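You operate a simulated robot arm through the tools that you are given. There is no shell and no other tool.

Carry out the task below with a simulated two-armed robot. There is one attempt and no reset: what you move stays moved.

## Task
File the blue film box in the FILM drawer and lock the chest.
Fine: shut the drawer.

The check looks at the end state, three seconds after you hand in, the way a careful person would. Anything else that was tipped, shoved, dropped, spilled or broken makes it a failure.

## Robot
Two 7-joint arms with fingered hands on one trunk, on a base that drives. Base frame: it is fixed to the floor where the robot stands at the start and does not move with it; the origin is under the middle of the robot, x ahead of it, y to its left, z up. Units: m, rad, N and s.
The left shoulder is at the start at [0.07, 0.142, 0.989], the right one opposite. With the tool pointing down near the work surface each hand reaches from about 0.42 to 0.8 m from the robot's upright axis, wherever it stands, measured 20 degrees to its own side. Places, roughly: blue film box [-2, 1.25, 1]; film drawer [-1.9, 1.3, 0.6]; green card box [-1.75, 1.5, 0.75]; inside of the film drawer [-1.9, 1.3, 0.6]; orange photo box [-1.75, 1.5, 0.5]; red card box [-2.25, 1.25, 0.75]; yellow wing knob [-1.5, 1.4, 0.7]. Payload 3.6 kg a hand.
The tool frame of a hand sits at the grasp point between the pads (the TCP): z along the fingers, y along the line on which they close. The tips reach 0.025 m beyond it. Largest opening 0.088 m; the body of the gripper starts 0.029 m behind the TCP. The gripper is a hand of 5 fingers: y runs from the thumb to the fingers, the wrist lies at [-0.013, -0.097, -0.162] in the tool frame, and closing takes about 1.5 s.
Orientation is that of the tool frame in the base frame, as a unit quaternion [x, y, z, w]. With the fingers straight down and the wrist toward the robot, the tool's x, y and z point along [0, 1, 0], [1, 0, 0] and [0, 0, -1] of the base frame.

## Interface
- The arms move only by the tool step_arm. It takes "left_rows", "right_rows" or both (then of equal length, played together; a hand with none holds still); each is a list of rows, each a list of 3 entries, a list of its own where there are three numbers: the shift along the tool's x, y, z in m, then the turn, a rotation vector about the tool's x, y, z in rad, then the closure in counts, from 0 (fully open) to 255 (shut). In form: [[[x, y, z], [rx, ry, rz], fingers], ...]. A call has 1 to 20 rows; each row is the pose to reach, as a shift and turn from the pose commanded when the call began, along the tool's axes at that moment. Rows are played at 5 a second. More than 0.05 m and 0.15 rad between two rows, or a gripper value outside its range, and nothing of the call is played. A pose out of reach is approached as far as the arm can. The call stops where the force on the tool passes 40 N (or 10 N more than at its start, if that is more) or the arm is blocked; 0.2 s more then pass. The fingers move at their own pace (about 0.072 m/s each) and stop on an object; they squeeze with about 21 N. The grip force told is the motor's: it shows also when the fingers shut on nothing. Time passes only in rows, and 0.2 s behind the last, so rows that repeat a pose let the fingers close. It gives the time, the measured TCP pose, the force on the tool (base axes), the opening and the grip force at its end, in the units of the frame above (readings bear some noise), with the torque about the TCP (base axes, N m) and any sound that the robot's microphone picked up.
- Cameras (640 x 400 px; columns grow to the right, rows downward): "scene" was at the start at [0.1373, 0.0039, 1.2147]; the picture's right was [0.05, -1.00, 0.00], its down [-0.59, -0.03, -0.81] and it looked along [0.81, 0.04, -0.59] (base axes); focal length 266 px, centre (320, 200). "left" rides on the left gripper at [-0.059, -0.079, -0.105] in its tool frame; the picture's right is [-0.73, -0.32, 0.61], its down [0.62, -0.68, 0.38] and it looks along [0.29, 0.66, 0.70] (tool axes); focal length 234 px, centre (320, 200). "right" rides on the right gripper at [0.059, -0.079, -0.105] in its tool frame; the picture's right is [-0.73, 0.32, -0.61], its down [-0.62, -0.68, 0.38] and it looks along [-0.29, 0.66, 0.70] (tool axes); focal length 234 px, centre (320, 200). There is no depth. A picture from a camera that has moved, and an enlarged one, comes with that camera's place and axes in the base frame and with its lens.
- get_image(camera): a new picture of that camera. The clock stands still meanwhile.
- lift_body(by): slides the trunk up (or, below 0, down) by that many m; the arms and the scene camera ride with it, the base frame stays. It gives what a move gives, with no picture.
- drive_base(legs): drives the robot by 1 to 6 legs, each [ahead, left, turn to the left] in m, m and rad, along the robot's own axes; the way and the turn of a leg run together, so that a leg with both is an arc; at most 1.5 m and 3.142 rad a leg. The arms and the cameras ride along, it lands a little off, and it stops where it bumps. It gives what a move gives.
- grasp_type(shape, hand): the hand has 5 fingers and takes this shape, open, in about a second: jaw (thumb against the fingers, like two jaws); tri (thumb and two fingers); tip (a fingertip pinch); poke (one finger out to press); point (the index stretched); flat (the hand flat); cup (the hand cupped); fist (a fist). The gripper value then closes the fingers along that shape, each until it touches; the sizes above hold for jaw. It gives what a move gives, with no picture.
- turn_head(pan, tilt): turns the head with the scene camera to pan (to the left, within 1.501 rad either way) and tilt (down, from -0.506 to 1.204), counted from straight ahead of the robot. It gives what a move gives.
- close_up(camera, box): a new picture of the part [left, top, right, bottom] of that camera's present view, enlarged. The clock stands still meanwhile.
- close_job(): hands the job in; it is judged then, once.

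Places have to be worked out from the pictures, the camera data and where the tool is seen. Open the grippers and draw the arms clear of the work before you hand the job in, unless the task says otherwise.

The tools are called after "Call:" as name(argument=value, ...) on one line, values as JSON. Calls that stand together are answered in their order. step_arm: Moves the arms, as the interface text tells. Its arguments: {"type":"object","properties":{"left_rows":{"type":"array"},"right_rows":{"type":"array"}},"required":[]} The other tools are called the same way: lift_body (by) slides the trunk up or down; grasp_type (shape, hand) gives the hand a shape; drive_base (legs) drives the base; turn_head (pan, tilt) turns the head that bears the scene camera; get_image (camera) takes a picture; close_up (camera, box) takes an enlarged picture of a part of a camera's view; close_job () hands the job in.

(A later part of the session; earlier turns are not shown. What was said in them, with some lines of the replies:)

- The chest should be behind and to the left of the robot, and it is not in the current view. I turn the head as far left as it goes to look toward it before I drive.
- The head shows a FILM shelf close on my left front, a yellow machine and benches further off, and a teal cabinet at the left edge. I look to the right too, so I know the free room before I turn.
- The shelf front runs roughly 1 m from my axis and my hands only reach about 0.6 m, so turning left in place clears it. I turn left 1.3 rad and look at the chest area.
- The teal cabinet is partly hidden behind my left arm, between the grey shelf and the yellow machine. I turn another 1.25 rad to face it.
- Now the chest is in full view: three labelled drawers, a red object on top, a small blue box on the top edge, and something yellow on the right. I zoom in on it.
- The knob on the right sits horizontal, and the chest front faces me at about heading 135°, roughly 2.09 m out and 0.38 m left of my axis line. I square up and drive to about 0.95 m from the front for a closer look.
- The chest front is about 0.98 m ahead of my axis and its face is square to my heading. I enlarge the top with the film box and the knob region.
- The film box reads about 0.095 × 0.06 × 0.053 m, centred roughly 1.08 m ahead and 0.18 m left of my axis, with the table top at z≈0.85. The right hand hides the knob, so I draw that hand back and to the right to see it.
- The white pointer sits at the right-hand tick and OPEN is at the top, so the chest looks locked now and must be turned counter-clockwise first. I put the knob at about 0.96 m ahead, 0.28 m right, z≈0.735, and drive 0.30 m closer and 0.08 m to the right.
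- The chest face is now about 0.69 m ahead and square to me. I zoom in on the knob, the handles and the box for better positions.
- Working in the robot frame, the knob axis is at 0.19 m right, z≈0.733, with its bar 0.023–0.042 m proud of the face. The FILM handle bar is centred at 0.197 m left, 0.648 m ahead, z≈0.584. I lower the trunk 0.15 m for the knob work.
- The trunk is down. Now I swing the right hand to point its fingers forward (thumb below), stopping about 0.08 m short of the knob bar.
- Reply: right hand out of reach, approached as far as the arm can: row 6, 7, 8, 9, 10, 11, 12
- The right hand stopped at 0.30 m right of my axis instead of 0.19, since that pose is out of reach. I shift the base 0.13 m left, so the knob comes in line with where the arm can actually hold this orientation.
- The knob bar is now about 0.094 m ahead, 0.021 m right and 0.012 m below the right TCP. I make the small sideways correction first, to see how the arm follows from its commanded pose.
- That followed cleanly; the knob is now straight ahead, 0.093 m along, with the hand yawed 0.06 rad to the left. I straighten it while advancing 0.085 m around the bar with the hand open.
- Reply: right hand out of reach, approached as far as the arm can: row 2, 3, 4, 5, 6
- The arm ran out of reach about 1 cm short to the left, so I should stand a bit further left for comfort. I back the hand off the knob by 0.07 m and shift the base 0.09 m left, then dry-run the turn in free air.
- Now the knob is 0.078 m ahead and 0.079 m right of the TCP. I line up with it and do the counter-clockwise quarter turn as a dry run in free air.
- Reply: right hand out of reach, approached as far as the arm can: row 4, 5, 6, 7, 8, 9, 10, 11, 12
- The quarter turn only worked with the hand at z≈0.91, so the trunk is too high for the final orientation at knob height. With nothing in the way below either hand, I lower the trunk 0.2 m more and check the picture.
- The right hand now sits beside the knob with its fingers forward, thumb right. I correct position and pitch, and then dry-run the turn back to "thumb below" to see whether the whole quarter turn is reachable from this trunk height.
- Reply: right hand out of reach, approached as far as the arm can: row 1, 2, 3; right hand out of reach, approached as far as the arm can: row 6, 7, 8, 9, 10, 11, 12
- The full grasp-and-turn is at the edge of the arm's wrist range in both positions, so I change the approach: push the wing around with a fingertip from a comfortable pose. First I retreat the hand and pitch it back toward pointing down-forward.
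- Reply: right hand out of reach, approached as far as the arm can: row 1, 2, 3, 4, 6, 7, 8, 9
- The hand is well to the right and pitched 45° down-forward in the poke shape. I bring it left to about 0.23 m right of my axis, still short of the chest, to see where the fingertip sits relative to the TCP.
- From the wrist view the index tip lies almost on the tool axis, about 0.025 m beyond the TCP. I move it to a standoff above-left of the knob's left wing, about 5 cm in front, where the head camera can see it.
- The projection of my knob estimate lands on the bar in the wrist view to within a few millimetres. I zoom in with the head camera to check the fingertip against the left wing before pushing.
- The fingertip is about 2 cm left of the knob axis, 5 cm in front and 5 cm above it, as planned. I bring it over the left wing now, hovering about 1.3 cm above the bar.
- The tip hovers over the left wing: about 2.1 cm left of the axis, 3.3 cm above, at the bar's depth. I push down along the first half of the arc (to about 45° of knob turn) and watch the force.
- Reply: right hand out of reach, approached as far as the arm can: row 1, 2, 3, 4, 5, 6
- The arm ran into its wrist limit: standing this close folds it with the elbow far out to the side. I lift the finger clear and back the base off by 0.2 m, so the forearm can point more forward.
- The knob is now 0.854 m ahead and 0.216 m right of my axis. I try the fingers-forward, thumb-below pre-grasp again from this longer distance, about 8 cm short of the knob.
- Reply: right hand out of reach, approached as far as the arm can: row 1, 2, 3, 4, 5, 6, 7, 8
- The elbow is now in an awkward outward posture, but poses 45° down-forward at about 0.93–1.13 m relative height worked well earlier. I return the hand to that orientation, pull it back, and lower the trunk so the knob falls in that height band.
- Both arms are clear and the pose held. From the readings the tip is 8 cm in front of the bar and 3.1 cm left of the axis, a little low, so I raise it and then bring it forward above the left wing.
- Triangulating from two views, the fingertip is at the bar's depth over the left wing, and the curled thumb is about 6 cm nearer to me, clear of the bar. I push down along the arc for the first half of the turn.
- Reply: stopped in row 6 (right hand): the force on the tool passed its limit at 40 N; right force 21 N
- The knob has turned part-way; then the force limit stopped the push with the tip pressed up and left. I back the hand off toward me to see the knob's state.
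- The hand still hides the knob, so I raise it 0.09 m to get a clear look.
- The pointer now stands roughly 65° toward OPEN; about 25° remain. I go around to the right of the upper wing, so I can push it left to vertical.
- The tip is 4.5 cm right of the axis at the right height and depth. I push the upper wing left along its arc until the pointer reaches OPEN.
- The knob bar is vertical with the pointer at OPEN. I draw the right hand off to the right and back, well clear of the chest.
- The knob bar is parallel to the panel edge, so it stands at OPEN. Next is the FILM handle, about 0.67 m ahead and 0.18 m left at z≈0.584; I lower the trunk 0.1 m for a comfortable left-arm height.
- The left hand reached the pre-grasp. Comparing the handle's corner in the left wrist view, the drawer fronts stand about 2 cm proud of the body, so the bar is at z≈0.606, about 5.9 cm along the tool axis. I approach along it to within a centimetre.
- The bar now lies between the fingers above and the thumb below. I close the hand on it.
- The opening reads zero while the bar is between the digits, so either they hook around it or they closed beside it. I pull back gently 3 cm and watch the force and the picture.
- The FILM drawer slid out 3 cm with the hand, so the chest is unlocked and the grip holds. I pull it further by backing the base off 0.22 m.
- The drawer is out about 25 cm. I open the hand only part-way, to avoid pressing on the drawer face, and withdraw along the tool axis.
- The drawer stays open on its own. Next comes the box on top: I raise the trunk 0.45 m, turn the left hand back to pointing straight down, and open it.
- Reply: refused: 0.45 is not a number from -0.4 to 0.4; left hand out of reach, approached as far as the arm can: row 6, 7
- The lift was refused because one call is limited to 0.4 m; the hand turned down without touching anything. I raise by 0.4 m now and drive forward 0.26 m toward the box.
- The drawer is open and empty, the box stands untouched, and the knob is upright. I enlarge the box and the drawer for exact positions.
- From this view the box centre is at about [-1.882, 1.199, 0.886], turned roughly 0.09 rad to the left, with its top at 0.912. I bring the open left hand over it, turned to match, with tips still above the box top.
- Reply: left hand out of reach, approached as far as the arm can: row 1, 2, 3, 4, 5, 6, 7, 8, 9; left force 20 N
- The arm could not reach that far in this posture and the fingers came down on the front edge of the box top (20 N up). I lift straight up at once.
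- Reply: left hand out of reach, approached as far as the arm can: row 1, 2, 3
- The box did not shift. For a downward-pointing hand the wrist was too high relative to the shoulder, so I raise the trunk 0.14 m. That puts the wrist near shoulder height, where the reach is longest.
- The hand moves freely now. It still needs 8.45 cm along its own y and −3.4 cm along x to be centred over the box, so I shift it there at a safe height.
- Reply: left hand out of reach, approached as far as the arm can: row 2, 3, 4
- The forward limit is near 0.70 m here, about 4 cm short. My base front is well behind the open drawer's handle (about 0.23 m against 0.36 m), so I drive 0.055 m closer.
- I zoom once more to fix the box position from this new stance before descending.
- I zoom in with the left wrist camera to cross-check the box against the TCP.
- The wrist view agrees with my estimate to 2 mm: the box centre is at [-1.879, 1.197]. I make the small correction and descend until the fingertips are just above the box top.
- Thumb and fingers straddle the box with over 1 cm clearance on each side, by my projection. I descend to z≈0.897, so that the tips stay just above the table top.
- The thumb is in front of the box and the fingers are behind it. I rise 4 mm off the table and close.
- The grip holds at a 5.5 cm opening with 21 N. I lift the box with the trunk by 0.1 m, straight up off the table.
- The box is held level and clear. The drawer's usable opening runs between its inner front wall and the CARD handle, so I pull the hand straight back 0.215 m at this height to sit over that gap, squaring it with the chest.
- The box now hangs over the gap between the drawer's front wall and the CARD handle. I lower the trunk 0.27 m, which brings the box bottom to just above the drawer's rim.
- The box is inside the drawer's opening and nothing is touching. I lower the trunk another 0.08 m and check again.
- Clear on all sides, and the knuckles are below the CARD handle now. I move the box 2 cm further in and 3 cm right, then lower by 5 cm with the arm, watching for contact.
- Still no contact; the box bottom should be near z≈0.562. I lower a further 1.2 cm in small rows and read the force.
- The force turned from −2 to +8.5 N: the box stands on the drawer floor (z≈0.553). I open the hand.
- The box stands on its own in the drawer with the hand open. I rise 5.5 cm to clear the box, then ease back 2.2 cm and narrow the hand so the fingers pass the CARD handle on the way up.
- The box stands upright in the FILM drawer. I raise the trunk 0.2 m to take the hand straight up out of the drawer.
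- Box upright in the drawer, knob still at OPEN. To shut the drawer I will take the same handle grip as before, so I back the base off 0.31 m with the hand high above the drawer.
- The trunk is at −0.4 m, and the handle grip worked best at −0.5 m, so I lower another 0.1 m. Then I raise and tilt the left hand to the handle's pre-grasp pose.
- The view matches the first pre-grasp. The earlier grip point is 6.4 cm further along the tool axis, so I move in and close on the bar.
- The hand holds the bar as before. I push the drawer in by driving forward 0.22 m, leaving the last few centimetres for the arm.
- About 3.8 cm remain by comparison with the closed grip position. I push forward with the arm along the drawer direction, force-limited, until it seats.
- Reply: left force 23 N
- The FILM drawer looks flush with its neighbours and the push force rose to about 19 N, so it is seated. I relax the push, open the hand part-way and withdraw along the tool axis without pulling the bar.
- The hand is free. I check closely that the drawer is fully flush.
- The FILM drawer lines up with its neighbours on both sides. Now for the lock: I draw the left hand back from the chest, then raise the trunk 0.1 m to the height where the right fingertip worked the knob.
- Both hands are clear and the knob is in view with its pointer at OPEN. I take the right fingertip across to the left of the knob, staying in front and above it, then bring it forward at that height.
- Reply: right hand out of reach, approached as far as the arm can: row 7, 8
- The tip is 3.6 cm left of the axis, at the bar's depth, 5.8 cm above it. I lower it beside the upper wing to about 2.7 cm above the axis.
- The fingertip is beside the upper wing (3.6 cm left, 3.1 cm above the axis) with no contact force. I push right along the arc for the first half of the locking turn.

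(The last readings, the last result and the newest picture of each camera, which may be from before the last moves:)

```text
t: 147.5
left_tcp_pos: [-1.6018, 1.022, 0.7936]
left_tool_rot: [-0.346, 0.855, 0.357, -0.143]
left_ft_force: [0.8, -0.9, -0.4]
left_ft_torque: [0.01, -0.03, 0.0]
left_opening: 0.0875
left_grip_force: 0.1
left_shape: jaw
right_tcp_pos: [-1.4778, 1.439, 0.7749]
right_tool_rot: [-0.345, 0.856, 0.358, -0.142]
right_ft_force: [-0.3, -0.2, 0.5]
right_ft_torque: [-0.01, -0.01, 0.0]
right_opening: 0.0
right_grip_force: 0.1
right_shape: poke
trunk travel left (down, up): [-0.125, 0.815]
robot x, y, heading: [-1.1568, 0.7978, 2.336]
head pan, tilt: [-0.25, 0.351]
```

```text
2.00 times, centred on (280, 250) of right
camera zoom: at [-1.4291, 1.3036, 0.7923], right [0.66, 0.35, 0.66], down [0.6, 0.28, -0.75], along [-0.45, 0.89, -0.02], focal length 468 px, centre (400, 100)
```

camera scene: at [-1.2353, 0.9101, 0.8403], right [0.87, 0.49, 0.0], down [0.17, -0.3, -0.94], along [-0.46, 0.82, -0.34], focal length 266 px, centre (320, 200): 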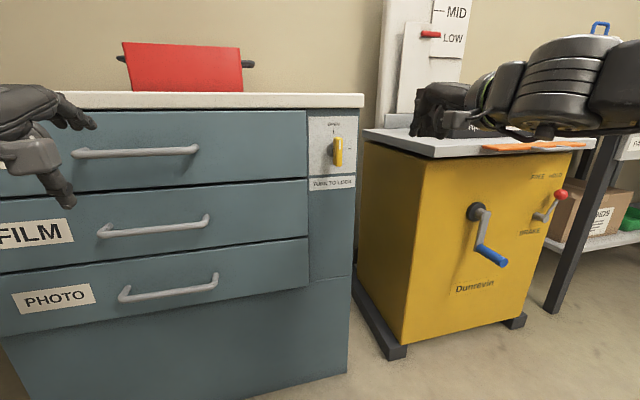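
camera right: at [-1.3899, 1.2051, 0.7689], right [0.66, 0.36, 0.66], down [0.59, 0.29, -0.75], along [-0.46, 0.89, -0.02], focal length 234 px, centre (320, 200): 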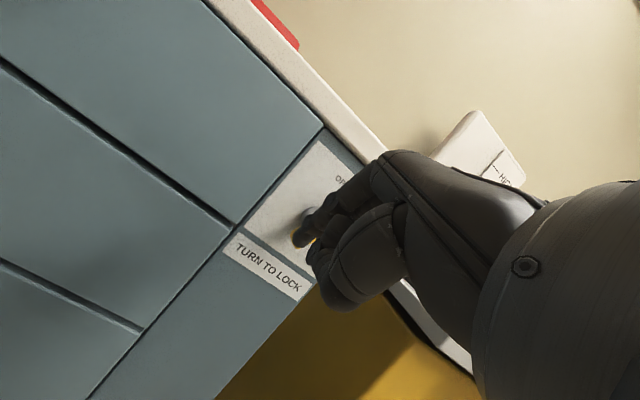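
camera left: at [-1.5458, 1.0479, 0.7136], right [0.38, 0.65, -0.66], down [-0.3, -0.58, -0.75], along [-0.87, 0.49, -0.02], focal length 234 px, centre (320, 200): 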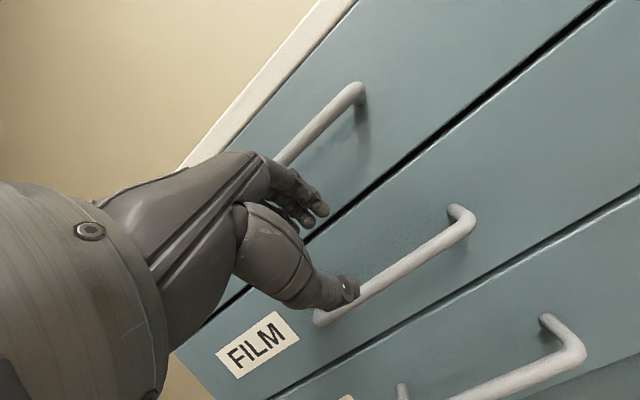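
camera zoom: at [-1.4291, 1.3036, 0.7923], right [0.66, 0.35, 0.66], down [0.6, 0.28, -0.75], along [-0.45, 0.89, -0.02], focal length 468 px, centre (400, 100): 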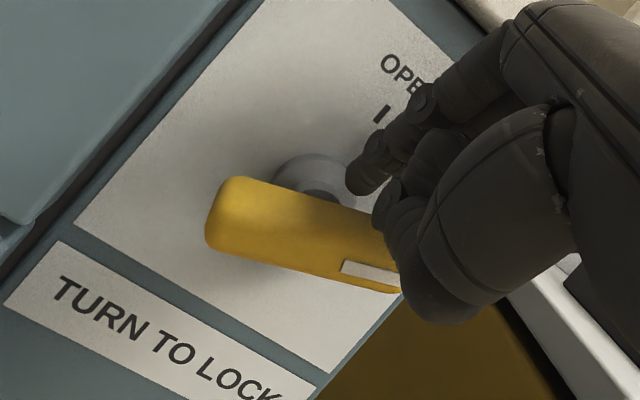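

The knob has come round to about 20° from the right-hand tick. I shift the finger over the right wing and press it down the rest of the way.

Call:
step_arm(right_rows=[[[-0.01, 0.0028, -0.0028], [0, 0, 0], 0], [[-0.0195, 0.0028, -0.0028], [0, 0, 0], 0], [[-0.0195, -0.0028, 0.0028], [0, 0, 0], 0], [[-0.0195, -0.0071, 0.0071], [0, 0, 0], 0], [[-0.0195, -0.0099, 0.0099], [0, 0, 0], 0], [[-0.0195, -0.0127, 0.0127], [0, 0, 0], 0]])

Call:
close_up(camera="scene", box=[270, 80, 400, 200])

Call:
close_up(camera="right", box=[180, 150, 380, 350])

```text
t: 148.9
left_tcp_pos: [-1.5996, 1.0212, 0.7978]
left_tool_rot: [-0.345, 0.855, 0.359, -0.143]
left_ft_force: [-0.1, 0.1, -0.8]
left_ft_torque: [0.01, 0.02, 0.01]
left_opening: 0.0876
left_grip_force: 0.1
left_shape: jaw
right_tcp_pos: [-1.4606, 1.4504, 0.761]
right_tool_rot: [-0.343, 0.855, 0.361, -0.143]
right_ft_force: [6.1, 5.7, 27.7]
right_ft_torque: [0.26, 0.48, -0.14]
right_opening: 0.0002
right_grip_force: 0.0
right_shape: poke
trunk travel left (down, up): [-0.125, 0.815]
robot x, y, heading: [-1.1544, 0.7932, 2.328]
head pan, tilt: [-0.25, 0.351]
```

```text
3.33 times, centred on (335, 140) of scene
camera zoom: at [-1.233, 0.9078, 0.8414], right [0.87, 0.49, 0.0], down [0.17, -0.3, -0.94], along [-0.46, 0.82, -0.34], focal length 886 px, centre (270, 400)
```

zoom: 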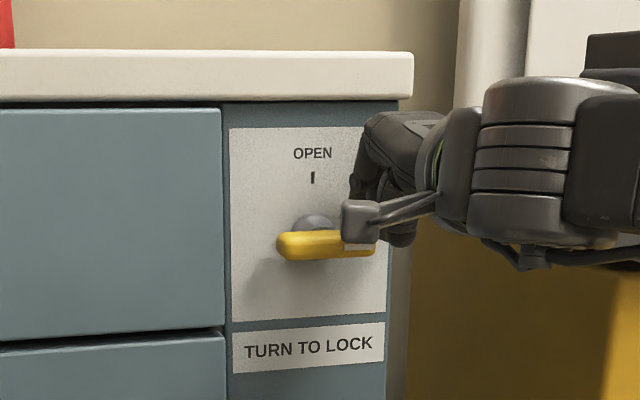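

```text
2.00 times, centred on (280, 250) of right
camera zoom: at [-1.412, 1.3149, 0.7783], right [0.67, 0.35, 0.66], down [0.59, 0.29, -0.75], along [-0.45, 0.89, -0.01], focal length 468 px, centre (400, 100)
```

zoom: 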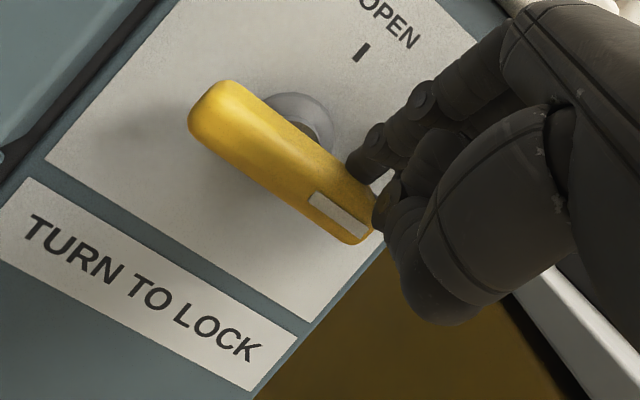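

The bar is level with its pointer at the right-hand tick, and the force rose to 28 N at its stop. I lift the finger off and withdraw, so I can check the knob.

Call:
step_arm(right_rows=[[[0, 0.014, -0.014], [0, 0, 0], 0], [[0, 0.025, -0.025], [0, 0, 0], 0], [[-0.015, 0.005, -0.045], [0, 0, 0], 0], [[-0.03, -0.02, -0.07], [0, 0, 0], 0], [[-0.05, -0.045, -0.095], [0, 0, 0], 0], [[-0.08, -0.065, -0.115], [0, 0, 0], 0]])

Call:
close_up(camera="scene", box=[270, 80, 400, 200])

Call:
get_image(camera="scene")

```text
t: 150.3
left_tcp_pos: [-1.6007, 1.0217, 0.7941]
left_tool_rot: [-0.346, 0.856, 0.356, -0.144]
left_ft_force: [-0.1, -0.1, -0.6]
left_ft_torque: [0.0, 0.01, 0.02]
left_opening: 0.0876
left_grip_force: 0.0
left_shape: jaw
right_tcp_pos: [-1.3205, 1.4177, 0.7919]
right_tool_rot: [-0.346, 0.856, 0.357, -0.143]
right_ft_force: [1.0, 0.7, 0.1]
right_ft_torque: [-0.02, -0.01, 0.01]
right_opening: 0.0001
right_grip_force: 0.1
right_shape: poke
trunk travel left (down, up): [-0.125, 0.815]
robot x, y, heading: [-1.1558, 0.7931, 2.336]
head pan, tilt: [-0.25, 0.351]
```

```text
3.33 times, centred on (335, 140) of scene
camera zoom: at [-1.2351, 0.9101, 0.8403], right [0.87, 0.49, 0.0], down [0.17, -0.3, -0.94], along [-0.46, 0.82, -0.34], focal length 886 px, centre (270, 400)
```

zoom: 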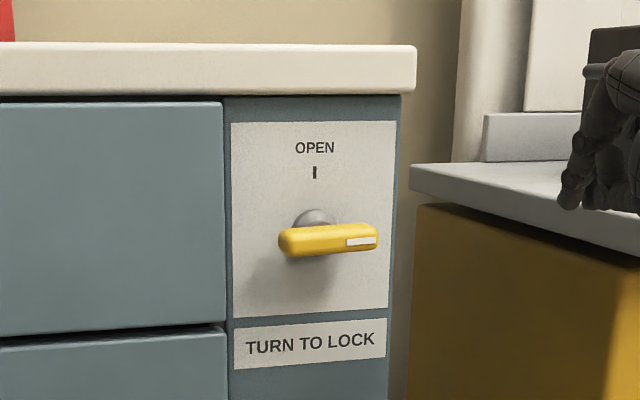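

```text
taken
camera scene: at [-1.2351, 0.9101, 0.8403], right [0.87, 0.49, 0.0], down [0.17, -0.3, -0.94], along [-0.46, 0.82, -0.34], focal length 266 px, centre (320, 200)
```

scene: 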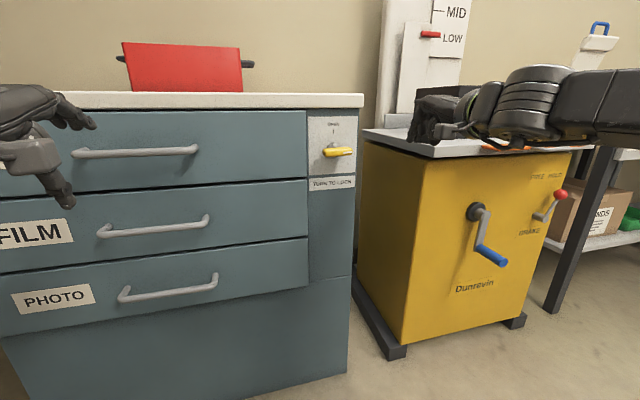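

The chest is shut and the knob looks level. I zoom further to see whether the pointer is exactly back at its locked mark.

Call:
close_up(camera="scene", box=[305, 112, 365, 192])

Call:
close_up(camera="scene", box=[200, 90, 370, 300])

```text
5.00 times, centred on (335, 152) of scene
camera zoom: at [-1.2351, 0.9101, 0.8403], right [0.87, 0.49, 0.0], down [0.17, -0.3, -0.94], along [-0.46, 0.82, -0.34], focal length 1330 px, centre (245, 440)
```

zoom: 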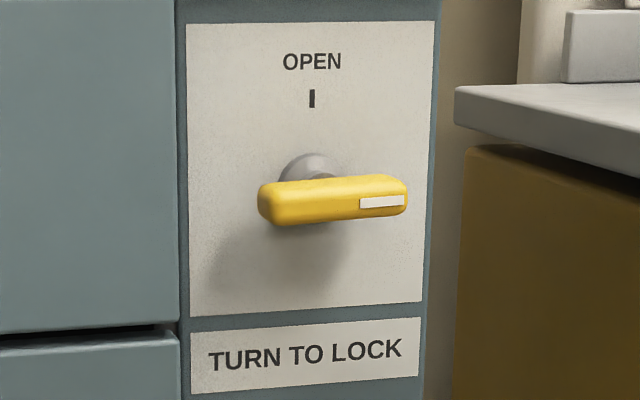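

```text
1.90 times, centred on (285, 195) of scene
camera zoom: at [-1.2351, 0.9101, 0.8403], right [0.87, 0.49, 0.0], down [0.17, -0.3, -0.94], along [-0.46, 0.82, -0.34], focal length 506 px, centre (387, 210)
```

zoom: 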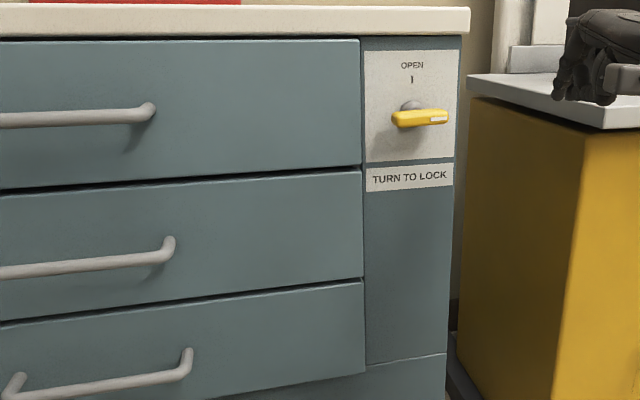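

By the panel's perspective the bar reads within about 2° of level. I check it from the right wrist camera too.

Call:
get_image(camera="right")

Call:
turn_head(pan=-0.5, tilt=0.2)

Call:
get_image(camera="scene")

```text
taken
camera right: at [-1.2718, 1.2819, 0.8082], right [0.66, 0.36, 0.66], down [0.6, 0.28, -0.75], along [-0.45, 0.89, -0.02], focal length 234 px, centre (320, 200)
```

right: 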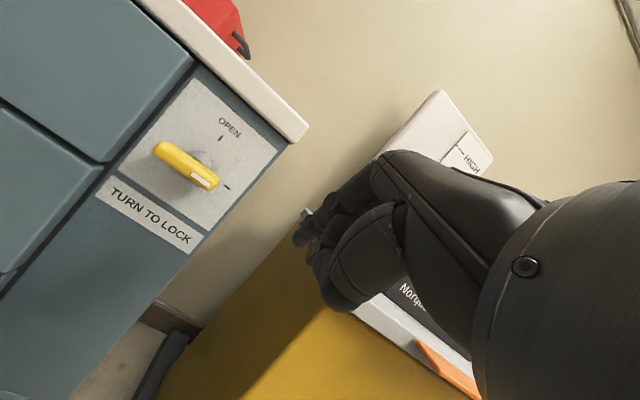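

```text
t: 151.0
left_tcp_pos: [-1.6018, 1.0218, 0.7938]
left_tool_rot: [-0.347, 0.855, 0.357, -0.144]
left_ft_force: [0.0, 0.9, -0.2]
left_ft_torque: [-0.02, 0.01, 0.02]
left_opening: 0.0877
left_grip_force: 0.0
left_shape: jaw
right_tcp_pos: [-1.3204, 1.4173, 0.7904]
right_tool_rot: [-0.346, 0.856, 0.357, -0.142]
right_ft_force: [1.1, -0.1, 0.8]
right_ft_torque: [-0.01, -0.01, 0.0]
right_opening: 0.0
right_grip_force: 0.1
right_shape: poke
trunk travel left (down, up): [-0.125, 0.815]
robot x, y, heading: [-1.1514, 0.7954, 2.336]
head pan, tilt: [-0.499, 0.201]
```

```text
taken
camera scene: at [-1.2139, 0.919, 0.8543], right [0.96, 0.26, 0.0], down [0.05, -0.19, -0.98], along [-0.26, 0.95, -0.2], focal length 266 px, centre (320, 200)
```

scene: 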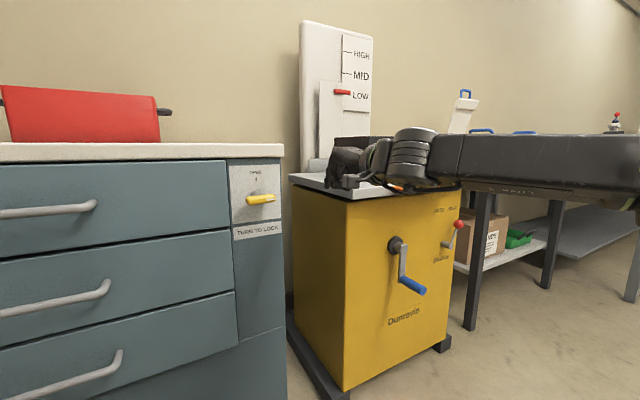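

I enlarge the knob in the wrist view.

Call:
close_up(camera="right", box=[100, 90, 280, 260])

Call:
close_up(camera="scene", box=[220, 150, 290, 250])

```text
2.35 times, centred on (190, 175) of right
camera zoom: at [-1.2724, 1.282, 0.8084], right [0.66, 0.36, 0.66], down [0.6, 0.28, -0.75], along [-0.45, 0.89, -0.02], focal length 551 px, centre (626, 259)
```

zoom: 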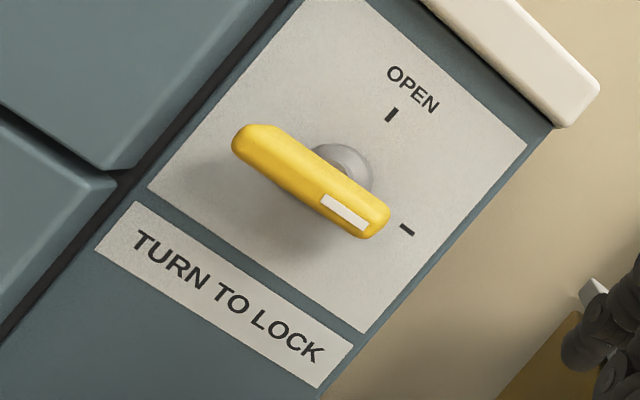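

```text
4.00 times, centred on (255, 200) of scene
camera zoom: at [-1.2139, 0.919, 0.8543], right [0.96, 0.26, 0.0], down [0.05, -0.19, -0.98], along [-0.26, 0.95, -0.2], focal length 1064 px, centre (580, 200)
```

zoom: 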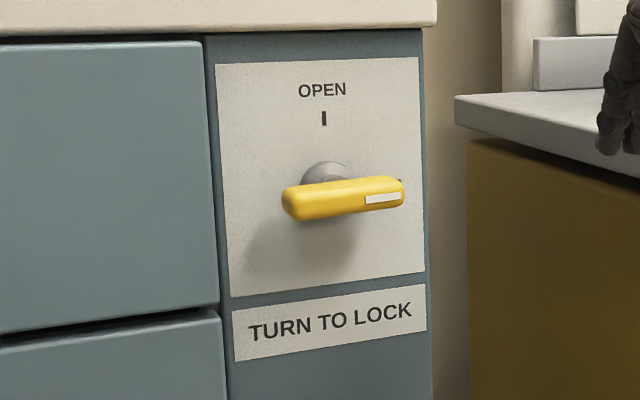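

The oblique views differ slightly, so I look with the head straight ahead, where horizontal lines on the chest run level in the picture.

Call:
turn_head(pan=0.0, tilt=0.4)

Call:
close_up(camera="scene", box=[370, 100, 450, 170])

Call:
get_image(camera="scene")

```text
t: 152.0
left_tcp_pos: [-1.6018, 1.0217, 0.7935]
left_tool_rot: [-0.347, 0.856, 0.356, -0.144]
left_ft_force: [0.9, -0.6, 0.2]
left_ft_torque: [0.0, -0.01, -0.01]
left_opening: 0.0876
left_grip_force: 0.1
left_shape: jaw
right_tcp_pos: [-1.3202, 1.4179, 0.7908]
right_tool_rot: [-0.346, 0.856, 0.356, -0.143]
right_ft_force: [0.1, 0.0, 0.6]
right_ft_torque: [0.01, 0.0, -0.03]
right_opening: 0.0
right_grip_force: 0.1
right_shape: poke
trunk travel left (down, up): [-0.125, 0.815]
robot x, y, heading: [-1.1475, 0.7921, 2.336]
head pan, tilt: [0.0, 0.4]
```

```text
5.71 times, centred on (410, 135) of scene
camera zoom: at [-1.2535, 0.896, 0.8358], right [0.72, 0.69, 0.0], down [0.27, -0.28, -0.92], along [-0.64, 0.67, -0.39], focal length 1520 px, centre (-194, 571)
```

zoom: 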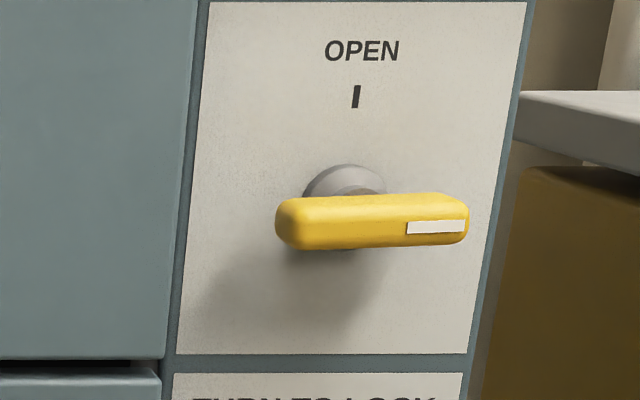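

```text
taken
camera scene: at [-1.2535, 0.896, 0.8358], right [0.72, 0.69, 0.0], down [0.27, -0.28, -0.92], along [-0.64, 0.67, -0.39], focal length 266 px, centre (320, 200)
```

scene: 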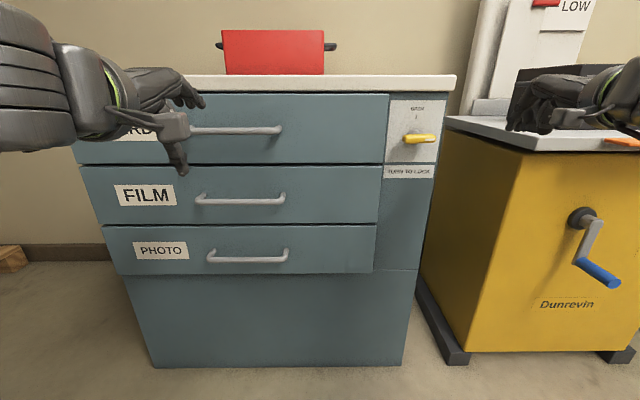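

Call:
close_up(camera="scene", box=[395, 122, 440, 150])

```text
14.22 times, centred on (418, 136) of scene
camera zoom: at [-1.2535, 0.896, 0.8358], right [0.72, 0.69, 0.0], down [0.27, -0.28, -0.92], along [-0.64, 0.67, -0.39], focal length 3782 px, centre (-1067, 1110)
```

zoom: 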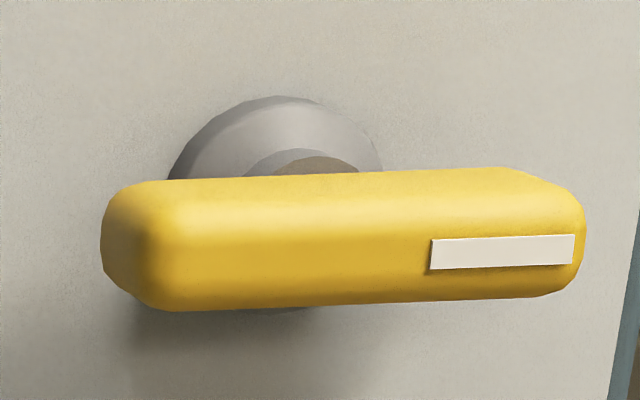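

The pointer is about 2° short of level. To be certain the lock is fully home I press the right wing down once more, a little further out for leverage, starting with the approach above the wing.

Call:
step_arm(right_rows=[[[0.026, 0.0141, 0.0141], [0, 0, 0], 0], [[0.051, 0.0283, 0.0283], [0, 0, 0], 0], [[0.076, 0.0424, 0.0424], [0, 0, 0], 0], [[0.076, 0.0619, 0.069], [0, 0, 0], 0], [[0.076, 0.0813, 0.0955], [0, 0, 0], 0], [[0.076, 0.0813, 0.0955], [0, 0, 0], 0]])

Call:
close_up(camera="right", box=[180, 150, 380, 350])

```text
t: 153.4
left_tcp_pos: [-1.6007, 1.0213, 0.7943]
left_tool_rot: [-0.346, 0.856, 0.357, -0.143]
left_ft_force: [-0.5, 0.0, 0.1]
left_ft_torque: [0.0, -0.03, 0.0]
left_opening: 0.0875
left_grip_force: 0.1
left_shape: jaw
right_tcp_pos: [-1.4629, 1.4554, 0.7803]
right_tool_rot: [-0.345, 0.857, 0.356, -0.141]
right_ft_force: [-0.1, 0.1, 0.1]
right_ft_torque: [0.01, -0.02, 0.02]
right_opening: 0.0001
right_grip_force: 0.1
right_shape: poke
trunk travel left (down, up): [-0.125, 0.815]
robot x, y, heading: [-1.1556, 0.7943, 2.336]
head pan, tilt: [0.0, 0.4]
```

```text
2.00 times, centred on (280, 250) of right
camera zoom: at [-1.4133, 1.3193, 0.7997], right [0.66, 0.36, 0.66], down [0.6, 0.28, -0.75], along [-0.45, 0.89, -0.02], focal length 468 px, centre (400, 100)
```

zoom: 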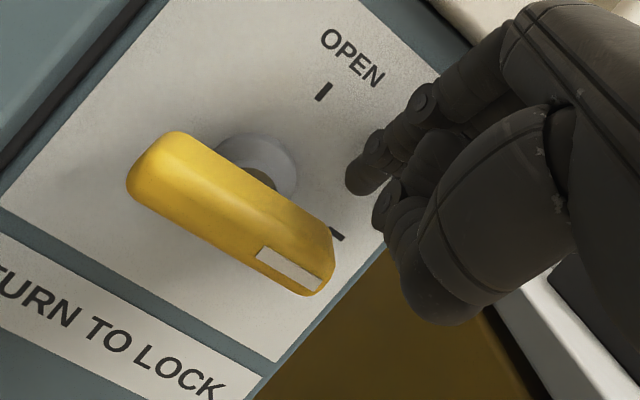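

The tip is 2.7 cm right of the axis, over the pointer end, and 3.5 cm above it. I press down in small rows and hold briefly at the stop.

Call:
step_arm(right_rows=[[[0, -0.0071, 0.0071], [0, 0, 0], 0], [[0, -0.0113, 0.0113], [0, 0, 0], 0], [[0, -0.0141, 0.0141], [0, 0, 0], 0], [[0, -0.0159, 0.0159], [0, 0, 0], 0], [[0, -0.0172, 0.0172], [0, 0, 0], 0], [[0, -0.0177, 0.0177], [0, 0, 0], 0], [[0, -0.0177, 0.0177], [0, 0, 0], 0]])

Call:
close_up(camera="scene", box=[370, 100, 450, 170])

```text
t: 155.0
left_tcp_pos: [-1.5998, 1.0188, 0.7956]
left_tool_rot: [-0.346, 0.854, 0.359, -0.145]
left_ft_force: [-0.3, -0.2, 0.7]
left_ft_torque: [0.0, -0.01, -0.05]
left_opening: 0.0878
left_grip_force: 0.1
left_shape: jaw
right_tcp_pos: [-1.4586, 1.4508, 0.762]
right_tool_rot: [-0.345, 0.855, 0.36, -0.143]
right_ft_force: [5.4, 4.4, 28.2]
right_ft_torque: [0.21, 0.53, -0.09]
right_opening: 0.0
right_grip_force: 0.1
right_shape: poke
trunk travel left (down, up): [-0.125, 0.815]
robot x, y, heading: [-1.1565, 0.7982, 2.335]
head pan, tilt: [0.0, 0.4]
```

```text
5.71 times, centred on (410, 135) of scene
camera zoom: at [-1.2514, 0.8933, 0.8366], right [0.72, 0.69, 0.0], down [0.27, -0.28, -0.92], along [-0.64, 0.67, -0.38], focal length 1520 px, centre (-194, 571)
```

zoom: 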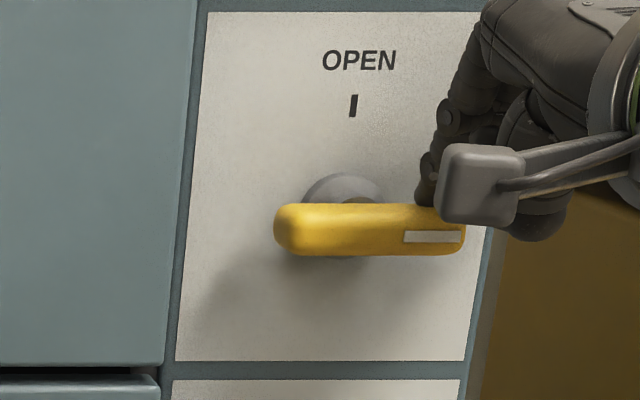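

Under load the bar is now exactly level at its stop. I lift off, withdraw and look again.

Call:
step_arm(right_rows=[[[0, 0.014, -0.014], [0, 0, 0], 0], [[0, 0.025, -0.025], [0, 0, 0], 0], [[-0.015, 0.005, -0.045], [0, 0, 0], 0], [[-0.03, -0.02, -0.07], [0, 0, 0], 0], [[-0.05, -0.045, -0.095], [0, 0, 0], 0], [[-0.08, -0.065, -0.115], [0, 0, 0], 0]])

Call:
close_up(camera="scene", box=[370, 100, 450, 170])

Call:
close_up(camera="scene", box=[395, 122, 440, 150])

```text
t: 156.4
left_tcp_pos: [-1.6, 1.0227, 0.7928]
left_tool_rot: [-0.346, 0.856, 0.356, -0.143]
left_ft_force: [0.0, -0.6, 0.0]
left_ft_torque: [0.01, 0.01, 0.03]
left_opening: 0.0874
left_grip_force: 0.0
left_shape: jaw
right_tcp_pos: [-1.3149, 1.4162, 0.7921]
right_tool_rot: [-0.346, 0.856, 0.357, -0.142]
right_ft_force: [-0.3, 0.3, 0.6]
right_ft_torque: [-0.02, 0.02, 0.02]
right_opening: 0.0
right_grip_force: 0.0
right_shape: poke
trunk travel left (down, up): [-0.125, 0.815]
robot x, y, heading: [-1.1531, 0.7923, 2.333]
head pan, tilt: [0.0, 0.4]
```

```text
5.71 times, centred on (410, 135) of scene
camera zoom: at [-1.2534, 0.896, 0.8358], right [0.72, 0.69, 0.0], down [0.27, -0.28, -0.92], along [-0.64, 0.67, -0.39], focal length 1520 px, centre (-194, 571)
```

zoom: 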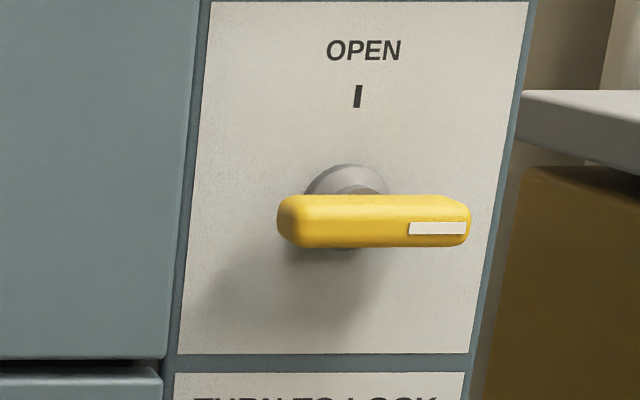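

```text
14.22 times, centred on (418, 136) of scene
camera zoom: at [-1.2534, 0.896, 0.8358], right [0.72, 0.69, 0.0], down [0.27, -0.28, -0.92], along [-0.64, 0.67, -0.39], focal length 3782 px, centre (-1067, 1110)
```

zoom: 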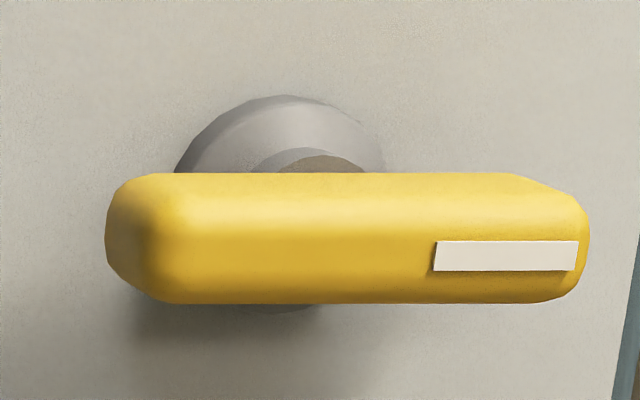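

The pointer is now exactly level at its locked mark, and it stays there unloaded. I check the drawer edges closely for flushness and look over the top of the chest.

Call:
close_up(camera="scene", box=[330, 80, 450, 290])

Call:
close_up(camera="scene", box=[70, 80, 200, 290])

```text
1.90 times, centred on (390, 185) of scene
camera zoom: at [-1.2534, 0.896, 0.8358], right [0.72, 0.69, 0.0], down [0.27, -0.28, -0.92], along [-0.64, 0.67, -0.39], focal length 506 px, centre (187, 229)
```

zoom: 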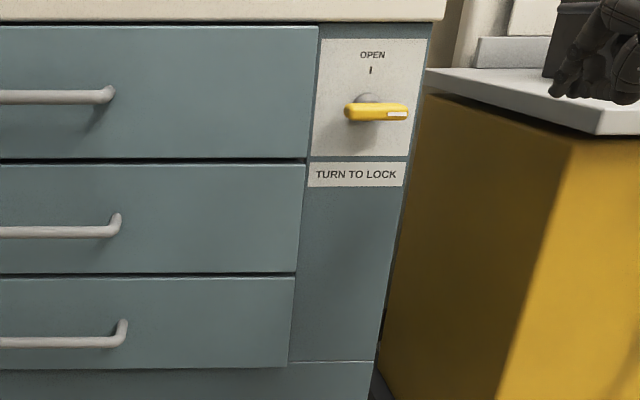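

```text
1.90 times, centred on (135, 185) of scene
camera zoom: at [-1.2534, 0.896, 0.8358], right [0.72, 0.69, 0.0], down [0.27, -0.28, -0.92], along [-0.64, 0.67, -0.39], focal length 506 px, centre (672, 229)
```

zoom: 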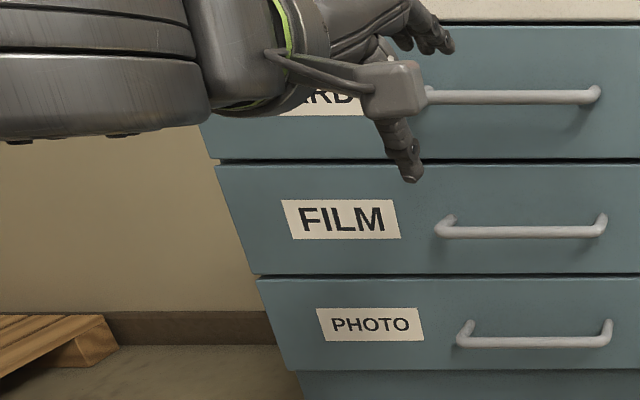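

Everything is flush, the knob is at its locked mark, and nothing else has moved. I back the base away from the chest, then open the right hand back to the jaw shape.

Call:
drive_base(legs=[[-0.4, 0.0, 0]])

Call:
grasp_type(hand="right", shape="jaw")

Call:
lift_body(by=0.35)

Call:
turn_head(pan=0.0, tilt=0.45)

Call:
get_image(camera="scene")

Call:
close_up(camera="scene", box=[180, 100, 440, 330])

```text
t: 158.9
left_tcp_pos: [-1.3237, 0.7321, 0.794]
left_tool_rot: [-0.348, 0.855, 0.356, -0.144]
left_ft_force: [0.6, 0.9, 0.1]
left_ft_torque: [0.0, 0.0, -0.01]
left_opening: 0.0875
left_grip_force: 0.0
left_shape: jaw
right_tcp_pos: [-1.0393, 1.126, 0.7921]
right_tool_rot: [-0.347, 0.855, 0.357, -0.143]
right_ft_force: [0.3, -0.7, -0.5]
right_ft_torque: [0.01, -0.01, 0.0]
right_opening: 0.0
right_grip_force: 0.1
right_shape: poke
trunk travel left (down, up): [-0.125, 0.815]
robot x, y, heading: [-0.8751, 0.5062, 2.336]
head pan, tilt: [0.0, 0.4]
```

```text
t: 159.8
left_tcp_pos: [-1.3248, 0.732, 0.7936]
left_tool_rot: [-0.348, 0.855, 0.357, -0.145]
left_ft_force: [0.4, 0.5, 0.2]
left_ft_torque: [0.01, 0.03, 0.0]
left_opening: 0.0875
left_grip_force: 0.2
left_shape: jaw
right_tcp_pos: [-1.0395, 1.1256, 0.792]
right_tool_rot: [-0.347, 0.855, 0.357, -0.143]
right_ft_force: [0.1, -0.8, 0.4]
right_ft_torque: [-0.02, 0.02, 0.02]
right_opening: 0.0879
right_grip_force: 0.1
right_shape: jaw
trunk travel left (down, up): [-0.125, 0.815]
robot x, y, heading: [-0.8766, 0.5044, 2.344]
head pan, tilt: [0.0, 0.4]
```

```text
t: 163.2
left_tcp_pos: [-1.3249, 0.7325, 1.1443]
left_tool_rot: [-0.349, 0.855, 0.356, -0.145]
left_ft_force: [1.0, -0.3, 0.4]
left_ft_torque: [0.0, -0.01, 0.02]
left_opening: 0.0878
left_grip_force: 0.0
left_shape: jaw
right_tcp_pos: [-1.0395, 1.1261, 1.1417]
right_tool_rot: [-0.349, 0.855, 0.356, -0.144]
right_ft_force: [-0.9, 0.5, -0.3]
right_ft_torque: [0.01, 0.01, 0.0]
right_opening: 0.0881
right_grip_force: 0.0
right_shape: jaw
trunk travel left (down, up): [-0.475, 0.465]
robot x, y, heading: [-0.875, 0.5052, 2.336]
head pan, tilt: [0.0, 0.4]
```

```text
t: 163.8
left_tcp_pos: [-1.3238, 0.733, 1.143]
left_tool_rot: [-0.348, 0.855, 0.356, -0.144]
left_ft_force: [-1.0, 0.0, 0.0]
left_ft_torque: [-0.03, 0.0, -0.01]
left_opening: 0.0877
left_grip_force: 0.0
left_shape: jaw
right_tcp_pos: [-1.0394, 1.127, 1.1418]
right_tool_rot: [-0.348, 0.855, 0.356, -0.143]
right_ft_force: [0.1, 0.3, 0.1]
right_ft_torque: [0.03, -0.02, -0.01]
right_opening: 0.0882
right_grip_force: 0.1
right_shape: jaw
trunk travel left (down, up): [-0.475, 0.465]
robot x, y, heading: [-0.8764, 0.5037, 2.342]
head pan, tilt: [0.0, 0.45]
```

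```text
taken
camera scene: at [-0.9755, 0.6061, 1.1811], right [0.72, 0.69, 0.0], down [0.3, -0.31, -0.9], along [-0.63, 0.65, -0.44], focal length 266 px, centre (320, 200)
```

scene: 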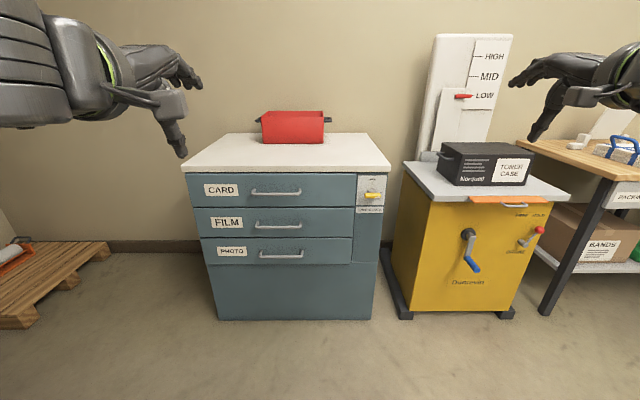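

```text
1.74 times, centred on (310, 215) of scene
camera zoom: at [-0.9755, 0.6061, 1.1811], right [0.72, 0.69, 0.0], down [0.3, -0.31, -0.9], along [-0.63, 0.65, -0.44], focal length 462 px, centre (337, 174)
```

zoom: 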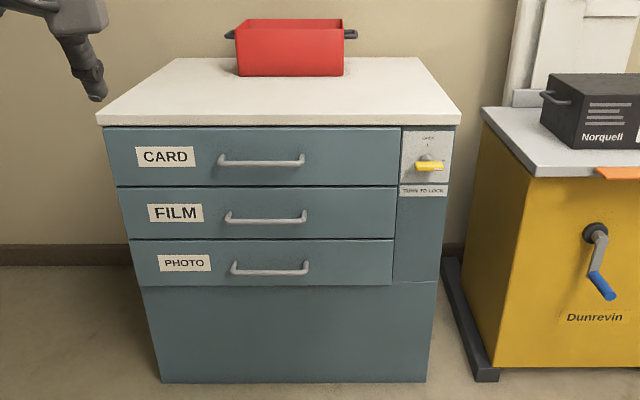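

The overview shows all three drawers shut and flush, the knob at its locked mark and the box filed away. The red tray and the neighbouring machine are untouched, and both hands are open and clear. I hand the job in.

Call:
close_job()

```text
The job is handed in.
```

The blue film box is in the FILM drawer, the drawer is shut, and the chest is locked. I handed the job in; it gave no result back beyond confirming that.

- **Box:** it stood upright on the drawer floor when I last saw it, before shutting the drawer.
- **Drawer:** FILM sits flush with the CARD and PHOTO drawers. I pushed it in until it hit its stop.
- **Lock:** the knob started in the locked position, so I turned it to OPEN first and back to its locked mark afterwards. It reads level and stays there on its own. I did not tug on the drawer to test the lock.
- **Surroundings:** the left fingers pressed on the top of the film box once (about 20 N) during a reach that fell short; the box did not shift. In the last view the red tray, the toner case and the yellow machine looked undisturbed.
- **Robot:** it is backed off about 0.4 m from where it worked, with both hands open and clear.
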